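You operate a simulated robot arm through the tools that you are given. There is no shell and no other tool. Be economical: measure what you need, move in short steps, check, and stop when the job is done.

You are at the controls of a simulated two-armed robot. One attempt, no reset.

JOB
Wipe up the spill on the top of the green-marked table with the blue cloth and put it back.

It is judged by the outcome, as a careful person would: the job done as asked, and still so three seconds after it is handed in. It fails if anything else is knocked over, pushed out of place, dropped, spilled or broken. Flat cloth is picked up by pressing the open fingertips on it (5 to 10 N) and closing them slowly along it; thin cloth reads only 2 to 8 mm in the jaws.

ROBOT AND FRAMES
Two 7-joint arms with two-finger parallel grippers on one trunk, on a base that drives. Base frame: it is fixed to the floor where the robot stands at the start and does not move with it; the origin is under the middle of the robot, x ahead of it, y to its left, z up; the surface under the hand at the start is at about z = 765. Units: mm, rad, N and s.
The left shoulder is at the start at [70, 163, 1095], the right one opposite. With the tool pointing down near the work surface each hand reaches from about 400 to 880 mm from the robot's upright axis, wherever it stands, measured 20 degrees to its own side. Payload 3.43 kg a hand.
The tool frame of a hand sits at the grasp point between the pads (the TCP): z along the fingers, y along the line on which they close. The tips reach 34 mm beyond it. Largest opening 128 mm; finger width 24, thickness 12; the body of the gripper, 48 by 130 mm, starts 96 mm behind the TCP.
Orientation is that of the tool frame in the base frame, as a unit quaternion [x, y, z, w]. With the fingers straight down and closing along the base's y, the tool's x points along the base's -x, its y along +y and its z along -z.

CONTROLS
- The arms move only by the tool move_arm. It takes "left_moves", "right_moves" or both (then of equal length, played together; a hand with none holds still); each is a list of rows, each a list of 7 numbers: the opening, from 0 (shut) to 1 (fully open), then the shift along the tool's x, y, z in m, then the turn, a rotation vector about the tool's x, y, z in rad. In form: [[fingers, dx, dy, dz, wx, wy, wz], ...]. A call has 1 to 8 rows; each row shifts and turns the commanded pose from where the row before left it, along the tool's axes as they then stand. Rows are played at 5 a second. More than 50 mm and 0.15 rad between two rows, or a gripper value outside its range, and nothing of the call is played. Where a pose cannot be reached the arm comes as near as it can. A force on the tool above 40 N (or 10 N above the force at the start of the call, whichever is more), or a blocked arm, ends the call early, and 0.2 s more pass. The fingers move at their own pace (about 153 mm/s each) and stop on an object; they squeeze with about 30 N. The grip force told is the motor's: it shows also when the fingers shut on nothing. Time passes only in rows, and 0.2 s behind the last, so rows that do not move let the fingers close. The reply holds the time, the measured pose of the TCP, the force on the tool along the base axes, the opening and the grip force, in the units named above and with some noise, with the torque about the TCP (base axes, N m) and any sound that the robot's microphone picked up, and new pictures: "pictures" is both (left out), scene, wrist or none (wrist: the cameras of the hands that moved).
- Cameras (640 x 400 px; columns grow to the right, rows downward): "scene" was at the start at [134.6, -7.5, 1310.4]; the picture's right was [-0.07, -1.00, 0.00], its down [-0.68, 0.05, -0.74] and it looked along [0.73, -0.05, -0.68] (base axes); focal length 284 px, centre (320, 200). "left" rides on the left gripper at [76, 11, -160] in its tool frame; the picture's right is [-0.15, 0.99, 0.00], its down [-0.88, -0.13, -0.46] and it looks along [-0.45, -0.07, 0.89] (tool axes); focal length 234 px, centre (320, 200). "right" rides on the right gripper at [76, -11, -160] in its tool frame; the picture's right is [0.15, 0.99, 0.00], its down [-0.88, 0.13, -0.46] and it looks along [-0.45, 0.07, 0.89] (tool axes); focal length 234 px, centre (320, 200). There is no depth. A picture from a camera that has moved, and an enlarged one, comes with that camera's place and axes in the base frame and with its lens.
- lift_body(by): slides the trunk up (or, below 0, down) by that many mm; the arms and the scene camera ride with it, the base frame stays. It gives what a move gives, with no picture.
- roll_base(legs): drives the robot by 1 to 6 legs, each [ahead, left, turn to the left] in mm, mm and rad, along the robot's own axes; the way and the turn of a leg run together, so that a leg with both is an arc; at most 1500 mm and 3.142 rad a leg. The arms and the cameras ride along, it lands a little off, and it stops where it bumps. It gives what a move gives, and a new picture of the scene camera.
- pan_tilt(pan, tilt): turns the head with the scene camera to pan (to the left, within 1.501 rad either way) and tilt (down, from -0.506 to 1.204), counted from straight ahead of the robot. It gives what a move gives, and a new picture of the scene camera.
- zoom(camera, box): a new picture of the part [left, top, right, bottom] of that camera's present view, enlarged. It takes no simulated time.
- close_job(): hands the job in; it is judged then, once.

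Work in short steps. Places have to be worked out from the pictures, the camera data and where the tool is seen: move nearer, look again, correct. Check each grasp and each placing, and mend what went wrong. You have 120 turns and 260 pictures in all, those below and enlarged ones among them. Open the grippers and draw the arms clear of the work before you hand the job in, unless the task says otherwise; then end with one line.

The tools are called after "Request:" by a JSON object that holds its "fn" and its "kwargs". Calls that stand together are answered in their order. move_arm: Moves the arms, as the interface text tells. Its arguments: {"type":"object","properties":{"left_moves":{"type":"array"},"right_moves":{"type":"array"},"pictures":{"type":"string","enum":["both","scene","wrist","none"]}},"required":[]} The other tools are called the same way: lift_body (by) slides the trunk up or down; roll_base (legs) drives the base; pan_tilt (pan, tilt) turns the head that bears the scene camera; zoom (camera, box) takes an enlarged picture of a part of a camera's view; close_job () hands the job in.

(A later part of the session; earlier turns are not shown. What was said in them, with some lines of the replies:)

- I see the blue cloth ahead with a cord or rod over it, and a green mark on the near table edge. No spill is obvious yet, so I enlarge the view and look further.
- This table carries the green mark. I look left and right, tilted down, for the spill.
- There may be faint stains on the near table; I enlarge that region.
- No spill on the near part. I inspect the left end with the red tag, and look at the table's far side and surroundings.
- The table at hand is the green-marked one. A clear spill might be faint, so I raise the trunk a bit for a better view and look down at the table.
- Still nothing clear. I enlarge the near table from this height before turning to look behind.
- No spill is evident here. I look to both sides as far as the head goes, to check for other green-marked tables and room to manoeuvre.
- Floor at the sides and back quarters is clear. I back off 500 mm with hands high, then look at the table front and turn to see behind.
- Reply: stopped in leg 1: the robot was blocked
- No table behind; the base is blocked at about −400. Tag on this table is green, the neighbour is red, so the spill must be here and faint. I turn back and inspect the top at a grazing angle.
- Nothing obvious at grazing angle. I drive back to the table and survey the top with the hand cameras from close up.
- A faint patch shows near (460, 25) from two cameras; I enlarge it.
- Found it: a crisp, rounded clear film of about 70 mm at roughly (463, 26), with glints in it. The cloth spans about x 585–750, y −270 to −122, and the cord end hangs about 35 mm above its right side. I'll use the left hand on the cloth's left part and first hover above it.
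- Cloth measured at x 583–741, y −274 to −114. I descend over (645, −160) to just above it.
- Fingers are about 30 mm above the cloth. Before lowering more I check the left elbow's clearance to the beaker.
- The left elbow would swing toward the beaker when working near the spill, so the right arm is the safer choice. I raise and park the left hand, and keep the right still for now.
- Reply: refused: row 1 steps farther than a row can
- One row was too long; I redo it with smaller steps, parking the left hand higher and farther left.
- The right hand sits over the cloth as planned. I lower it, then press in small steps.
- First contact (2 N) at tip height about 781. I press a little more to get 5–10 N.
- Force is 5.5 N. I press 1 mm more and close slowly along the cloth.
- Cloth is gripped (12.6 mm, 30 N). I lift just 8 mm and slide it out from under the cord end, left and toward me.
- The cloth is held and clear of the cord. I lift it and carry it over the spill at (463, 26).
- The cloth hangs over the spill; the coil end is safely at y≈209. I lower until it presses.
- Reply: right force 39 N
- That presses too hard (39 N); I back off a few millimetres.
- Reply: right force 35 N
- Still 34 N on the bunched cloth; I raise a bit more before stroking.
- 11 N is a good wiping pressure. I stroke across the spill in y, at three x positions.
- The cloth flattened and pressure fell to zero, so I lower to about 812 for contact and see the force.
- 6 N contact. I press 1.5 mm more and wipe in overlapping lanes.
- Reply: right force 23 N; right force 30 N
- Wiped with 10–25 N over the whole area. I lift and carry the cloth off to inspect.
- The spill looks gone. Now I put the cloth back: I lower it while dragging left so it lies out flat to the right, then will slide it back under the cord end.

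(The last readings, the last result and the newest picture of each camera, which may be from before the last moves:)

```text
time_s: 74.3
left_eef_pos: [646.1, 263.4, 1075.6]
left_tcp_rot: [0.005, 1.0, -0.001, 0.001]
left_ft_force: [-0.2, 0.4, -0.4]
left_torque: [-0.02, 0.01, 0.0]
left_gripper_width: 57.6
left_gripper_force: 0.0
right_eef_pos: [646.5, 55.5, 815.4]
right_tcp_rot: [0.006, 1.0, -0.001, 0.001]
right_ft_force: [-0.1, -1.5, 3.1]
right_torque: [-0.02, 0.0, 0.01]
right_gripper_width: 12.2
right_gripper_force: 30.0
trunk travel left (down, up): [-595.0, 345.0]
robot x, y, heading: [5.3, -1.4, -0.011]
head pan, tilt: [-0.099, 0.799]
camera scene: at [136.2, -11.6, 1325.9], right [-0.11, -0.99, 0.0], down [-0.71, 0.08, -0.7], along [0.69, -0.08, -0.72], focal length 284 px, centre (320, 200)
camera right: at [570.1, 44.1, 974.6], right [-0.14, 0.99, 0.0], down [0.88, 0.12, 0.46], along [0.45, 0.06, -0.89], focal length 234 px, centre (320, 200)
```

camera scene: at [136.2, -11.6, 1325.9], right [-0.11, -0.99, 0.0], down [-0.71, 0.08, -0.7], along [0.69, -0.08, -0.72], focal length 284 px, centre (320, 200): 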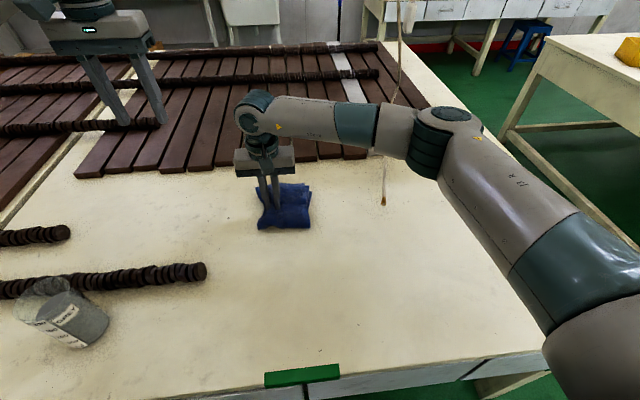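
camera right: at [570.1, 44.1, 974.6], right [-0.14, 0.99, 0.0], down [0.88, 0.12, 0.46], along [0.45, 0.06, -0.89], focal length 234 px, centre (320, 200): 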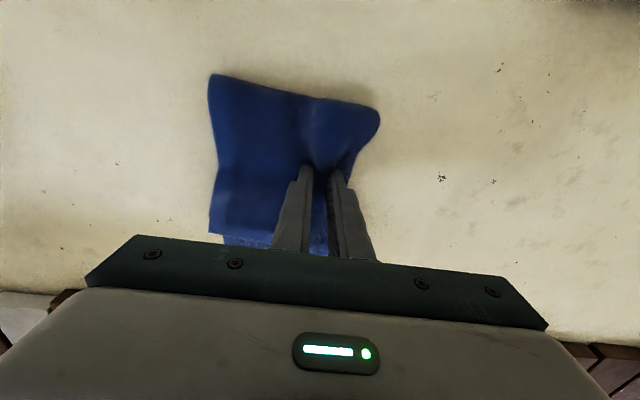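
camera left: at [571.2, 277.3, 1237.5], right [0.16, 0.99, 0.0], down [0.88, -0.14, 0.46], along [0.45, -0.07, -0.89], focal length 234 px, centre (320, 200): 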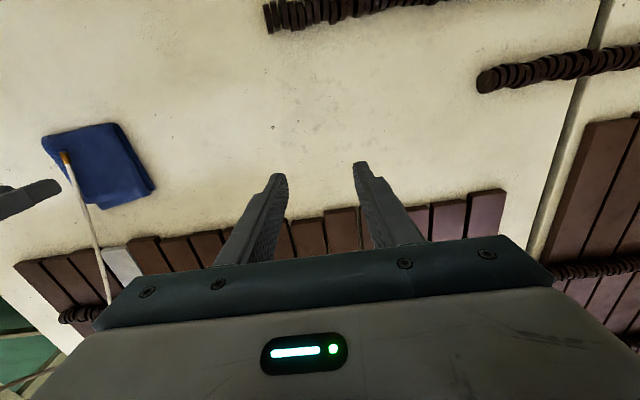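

It lies flat exactly as after the grasp. I slide it back by 217 mm to its original spot.

Request:
{"fn": "move_arm", "kwargs": {"right_moves": [[0, 0, -0.01, -0.004, 0, 0, 0], [0, -0.003, -0.035, 0, 0, 0, 0], [0, 0, -0.035, 0, 0, 0, 0], [0, 0, -0.035, 0, 0, 0, 0], [0, 0, -0.035, 0, 0, 0, 0], [0, 0, -0.035, 0, 0, 0, 0], [0, 0, -0.032, 0, 0, 0, 0], [0, 0, 0, 0.005, 0, 0, 0]]}}

```text
time_s: 76.1
left_eef_pos: [646.1, 264.0, 1076.7]
left_tcp_rot: [0.004, 1.0, -0.001, 0.001]
left_ft_force: [0.6, -0.1, -0.4]
left_torque: [-0.03, -0.03, -0.03]
left_gripper_width: 57.8
left_gripper_force: 0.0
right_eef_pos: [645.6, -161.8, 815.2]
right_tcp_rot: [0.005, 1.0, -0.001, 0.001]
right_ft_force: [-0.4, -0.2, 3.1]
right_torque: [0.03, 0.01, -0.01]
right_gripper_width: 12.1
right_gripper_force: 29.6
trunk travel left (down, up): [-595.0, 345.0]
robot x, y, heading: [3.3, -0.4, -0.012]
head pan, tilt: [-0.099, 0.799]
camera scene: at [136.4, -11.3, 1325.9], right [-0.11, -0.99, 0.0], down [-0.71, 0.08, -0.7], along [0.69, -0.08, -0.72], focal length 284 px, centre (320, 200)
camera right: at [570.0, -173.4, 973.9], right [-0.14, 0.99, 0.0], down [0.88, 0.12, 0.46], along [0.45, 0.06, -0.89], focal length 234 px, centre (320, 200)
```

scene: 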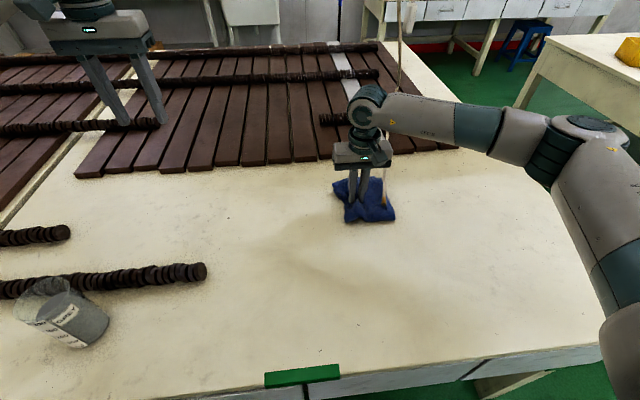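
right: 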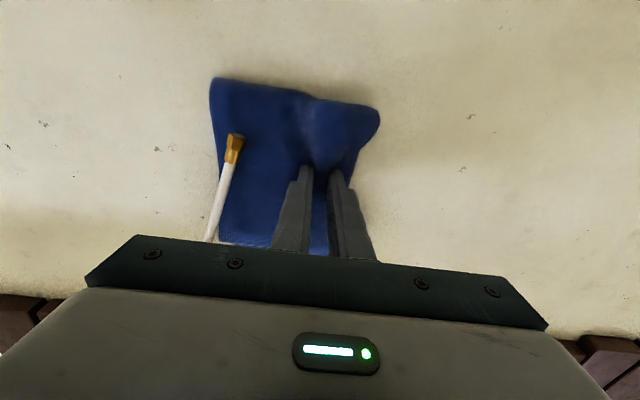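

It is back in place. I press lightly and open slowly to spread the fold out again, then rise.

Request:
{"fn": "move_arm", "kwargs": {"right_moves": [[0, 0, 0, 0.003, 0, 0, 0], [0.12, 0, 0, 0, 0, 0, 0], [0.2, 0, 0, 0, 0, 0, 0], [0.28, 0, 0, 0, 0, 0, 0], [0.36, 0, 0, 0, 0, 0, 0], [0.45, 0, 0, 0, 0, 0, 0], [0.45, 0, 0, -0.01, 0, 0, 0], [0.45, 0, 0, -0.03, 0, 0, 0]]}}

```text
time_s: 77.9
left_eef_pos: [645.1, 264.2, 1076.9]
left_tcp_rot: [0.005, 1.0, -0.001, 0.0]
left_ft_force: [0.1, 0.9, 0.0]
left_torque: [-0.02, -0.04, -0.01]
left_gripper_width: 57.8
left_gripper_force: 0.1
right_eef_pos: [644.9, -163.1, 852.4]
right_tcp_rot: [0.005, 1.0, 0.001, 0.002]
right_ft_force: [-1.2, -1.0, -0.6]
right_torque: [-0.03, -0.02, -0.01]
right_gripper_width: 57.6
right_gripper_force: 0.1
trunk travel left (down, up): [-595.0, 345.0]
robot x, y, heading: [6.3, -0.3, -0.008]
head pan, tilt: [-0.099, 0.799]
camera scene: at [135.6, -11.9, 1325.8], right [-0.11, -0.99, 0.0], down [-0.71, 0.08, -0.7], along [0.69, -0.08, -0.72], focal length 284 px, centre (320, 200)
camera right: at [570.4, -173.1, 1010.8], right [-0.14, 0.99, 0.0], down [0.88, 0.12, 0.46], along [0.45, 0.06, -0.89], focal length 234 px, centre (320, 200)
```

scene: 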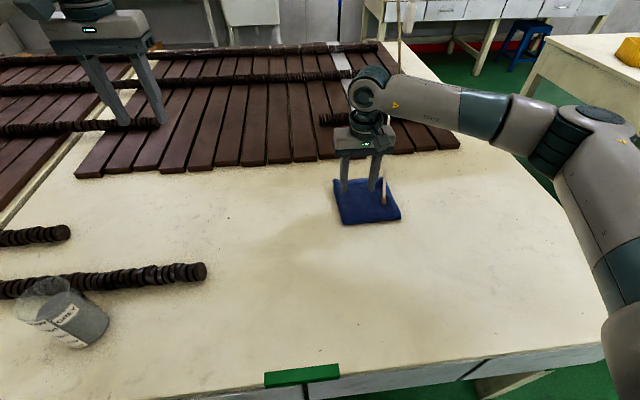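
right: 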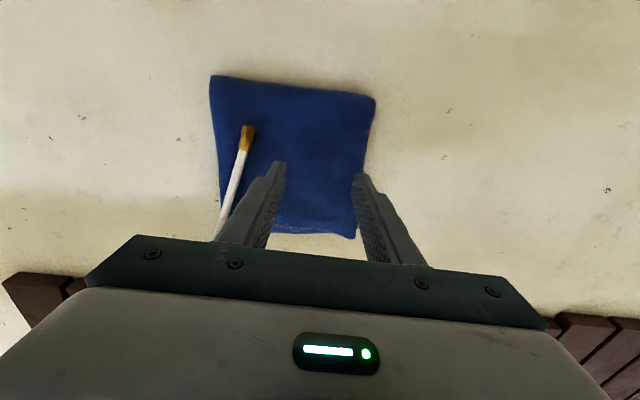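

The cloth lies flat at its original place. I withdraw the right hand up and back to the earlier viewing pose, opened, to compare the spill area.

Request:
{"fn": "move_arm", "kwargs": {"right_moves": [[0.45, 0, 0, -0.048, 0, 0, 0], [0.45, 0, 0, -0.048, 0, 0, 0], [0.45, 0, 0, -0.048, 0, 0, 0], [0.45, 0.03, -0.033, -0.01, 0, 0, 0], [0.45, 0.035, -0.033, -0.01, 0, 0, 0], [0.45, 0.035, -0.033, -0.01, 0, 0, 0], [0.45, 0.035, -0.033, -0.01, 0, 0, 0], [1, 0.035, -0.033, -0.01, 0, 0, 0]], "pictures": "none"}}

Request:
{"fn": "move_arm", "kwargs": {"left_moves": [[1, 0, 0, 0, 0, 0, 0], [1, 0, 0, 0, 0, 0, 0]], "right_moves": [[1, 0.006, -0.033, 0, 0, 0, 0], [1, 0, 0, 0, 0, 0, 0]]}}

Request:
{"fn": "zoom", "kwargs": {"camera": "right", "box": [460, 80, 620, 180]}}

Request:
{"fn": "zoom", "kwargs": {"camera": "scene", "box": [180, 170, 440, 332]}}

```text
time_s: 79.7
left_eef_pos: [644.2, 263.1, 1077.7]
left_tcp_rot: [0.005, 1.0, 0.0, 0.001]
left_ft_force: [-0.9, -0.1, 0.5]
left_torque: [0.02, -0.07, -0.02]
left_gripper_width: 57.3
left_gripper_force: 0.1
right_eef_pos: [474.2, -324.5, 1045.6]
right_tcp_rot: [0.006, 1.0, 0.001, 0.001]
right_ft_force: [-0.8, -1.2, -0.1]
right_torque: [0.01, -0.01, 0.01]
right_gripper_width: 127.8
right_gripper_force: 0.0
trunk travel left (down, up): [-595.0, 345.0]
robot x, y, heading: [0.7, -0.2, -0.011]
head pan, tilt: [-0.099, 0.799]
```

```text
time_s: 80.3
left_eef_pos: [647.9, 264.6, 1075.7]
left_tcp_rot: [0.006, 1.0, -0.002, 0.0]
left_ft_force: [0.7, 0.0, 0.1]
left_torque: [-0.05, 0.01, -0.01]
left_gripper_width: 128.1
left_gripper_force: 0.0
right_eef_pos: [469.5, -355.8, 1046.0]
right_tcp_rot: [0.005, 1.0, 0.0, 0.0]
right_ft_force: [-0.3, 0.1, -0.2]
right_torque: [-0.03, 0.0, 0.0]
right_gripper_width: 128.0
right_gripper_force: 0.1
trunk travel left (down, up): [-595.0, 345.0]
robot x, y, heading: [8.3, -3.2, -0.017]
head pan, tilt: [-0.099, 0.799]
camera scene: at [137.3, -11.2, 1325.7], right [-0.11, -0.99, 0.0], down [-0.71, 0.08, -0.7], along [0.69, -0.08, -0.72], focal length 284 px, centre (320, 200)
camera right: at [393.4, -366.8, 1205.3], right [-0.14, 0.99, 0.0], down [0.88, 0.12, 0.46], along [0.45, 0.06, -0.89], focal length 234 px, centre (320, 200)
camera left: at [571.4, 277.7, 1237.1], right [0.16, 0.99, 0.0], down [0.88, -0.14, 0.46], along [0.45, -0.07, -0.89], focal length 234 px, centre (320, 200)
```

scene: 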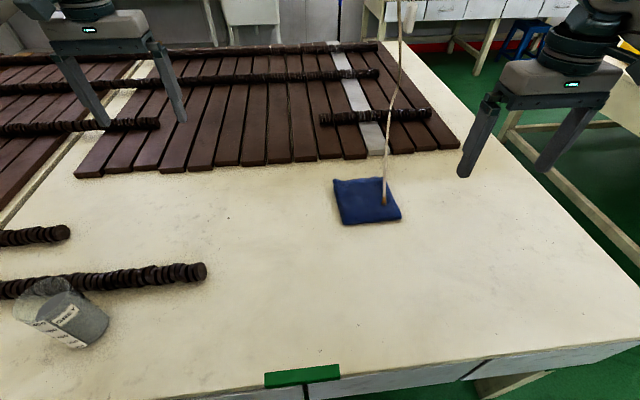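
right: 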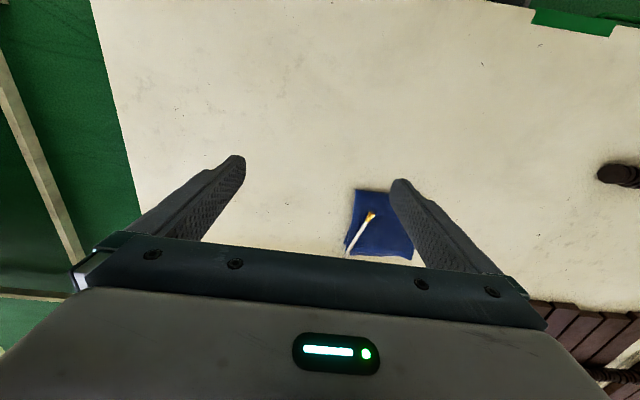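
left: 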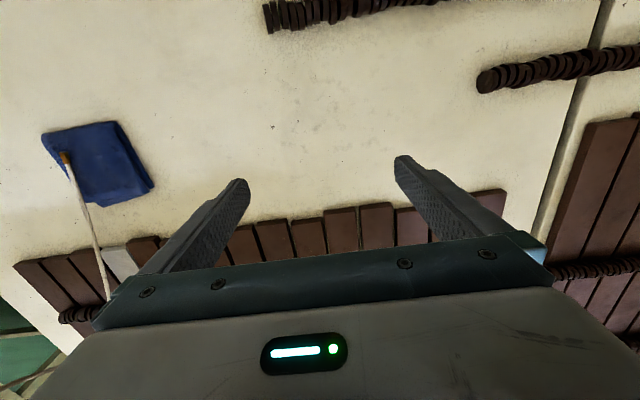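

```text
4.00 times, centred on (540, 130) of right
camera zoom: at [393.4, -366.8, 1205.3], right [-0.14, 0.99, 0.0], down [0.88, 0.12, 0.46], along [0.45, 0.06, -0.89], focal length 937 px, centre (-560, 480)
```

zoom: 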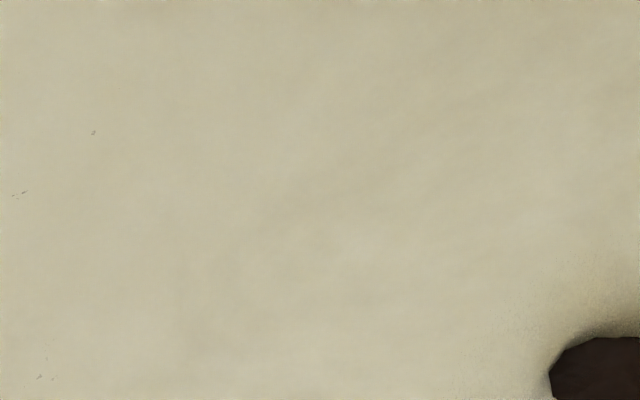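

```text
2.46 times, centred on (310, 251) of scene
camera zoom: at [137.3, -11.2, 1325.7], right [-0.11, -0.99, 0.0], down [-0.71, 0.08, -0.7], along [0.69, -0.08, -0.72], focal length 700 px, centre (345, 74)
```

zoom: 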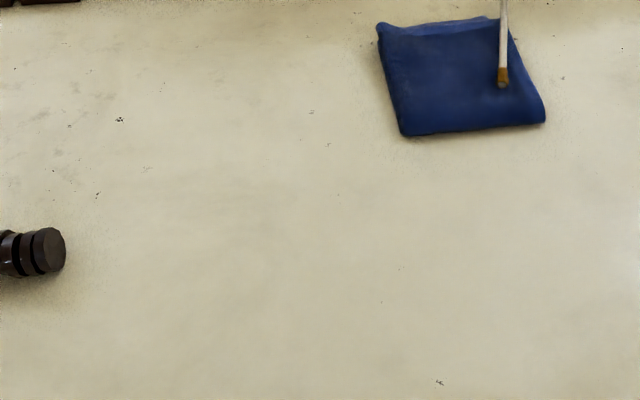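

The film that was at (463, 26) no longer shows in the same close-up. The cloth lies flat at its start place, and both hands are open and clear, so I hand the job in.

Request:
{"fn": "close_job", "kwargs": {}}

```text
The job is handed in.
```

I wiped the spill off the green-marked table with the blue cloth and laid the cloth back flat where it was. Nothing else on the table was moved.
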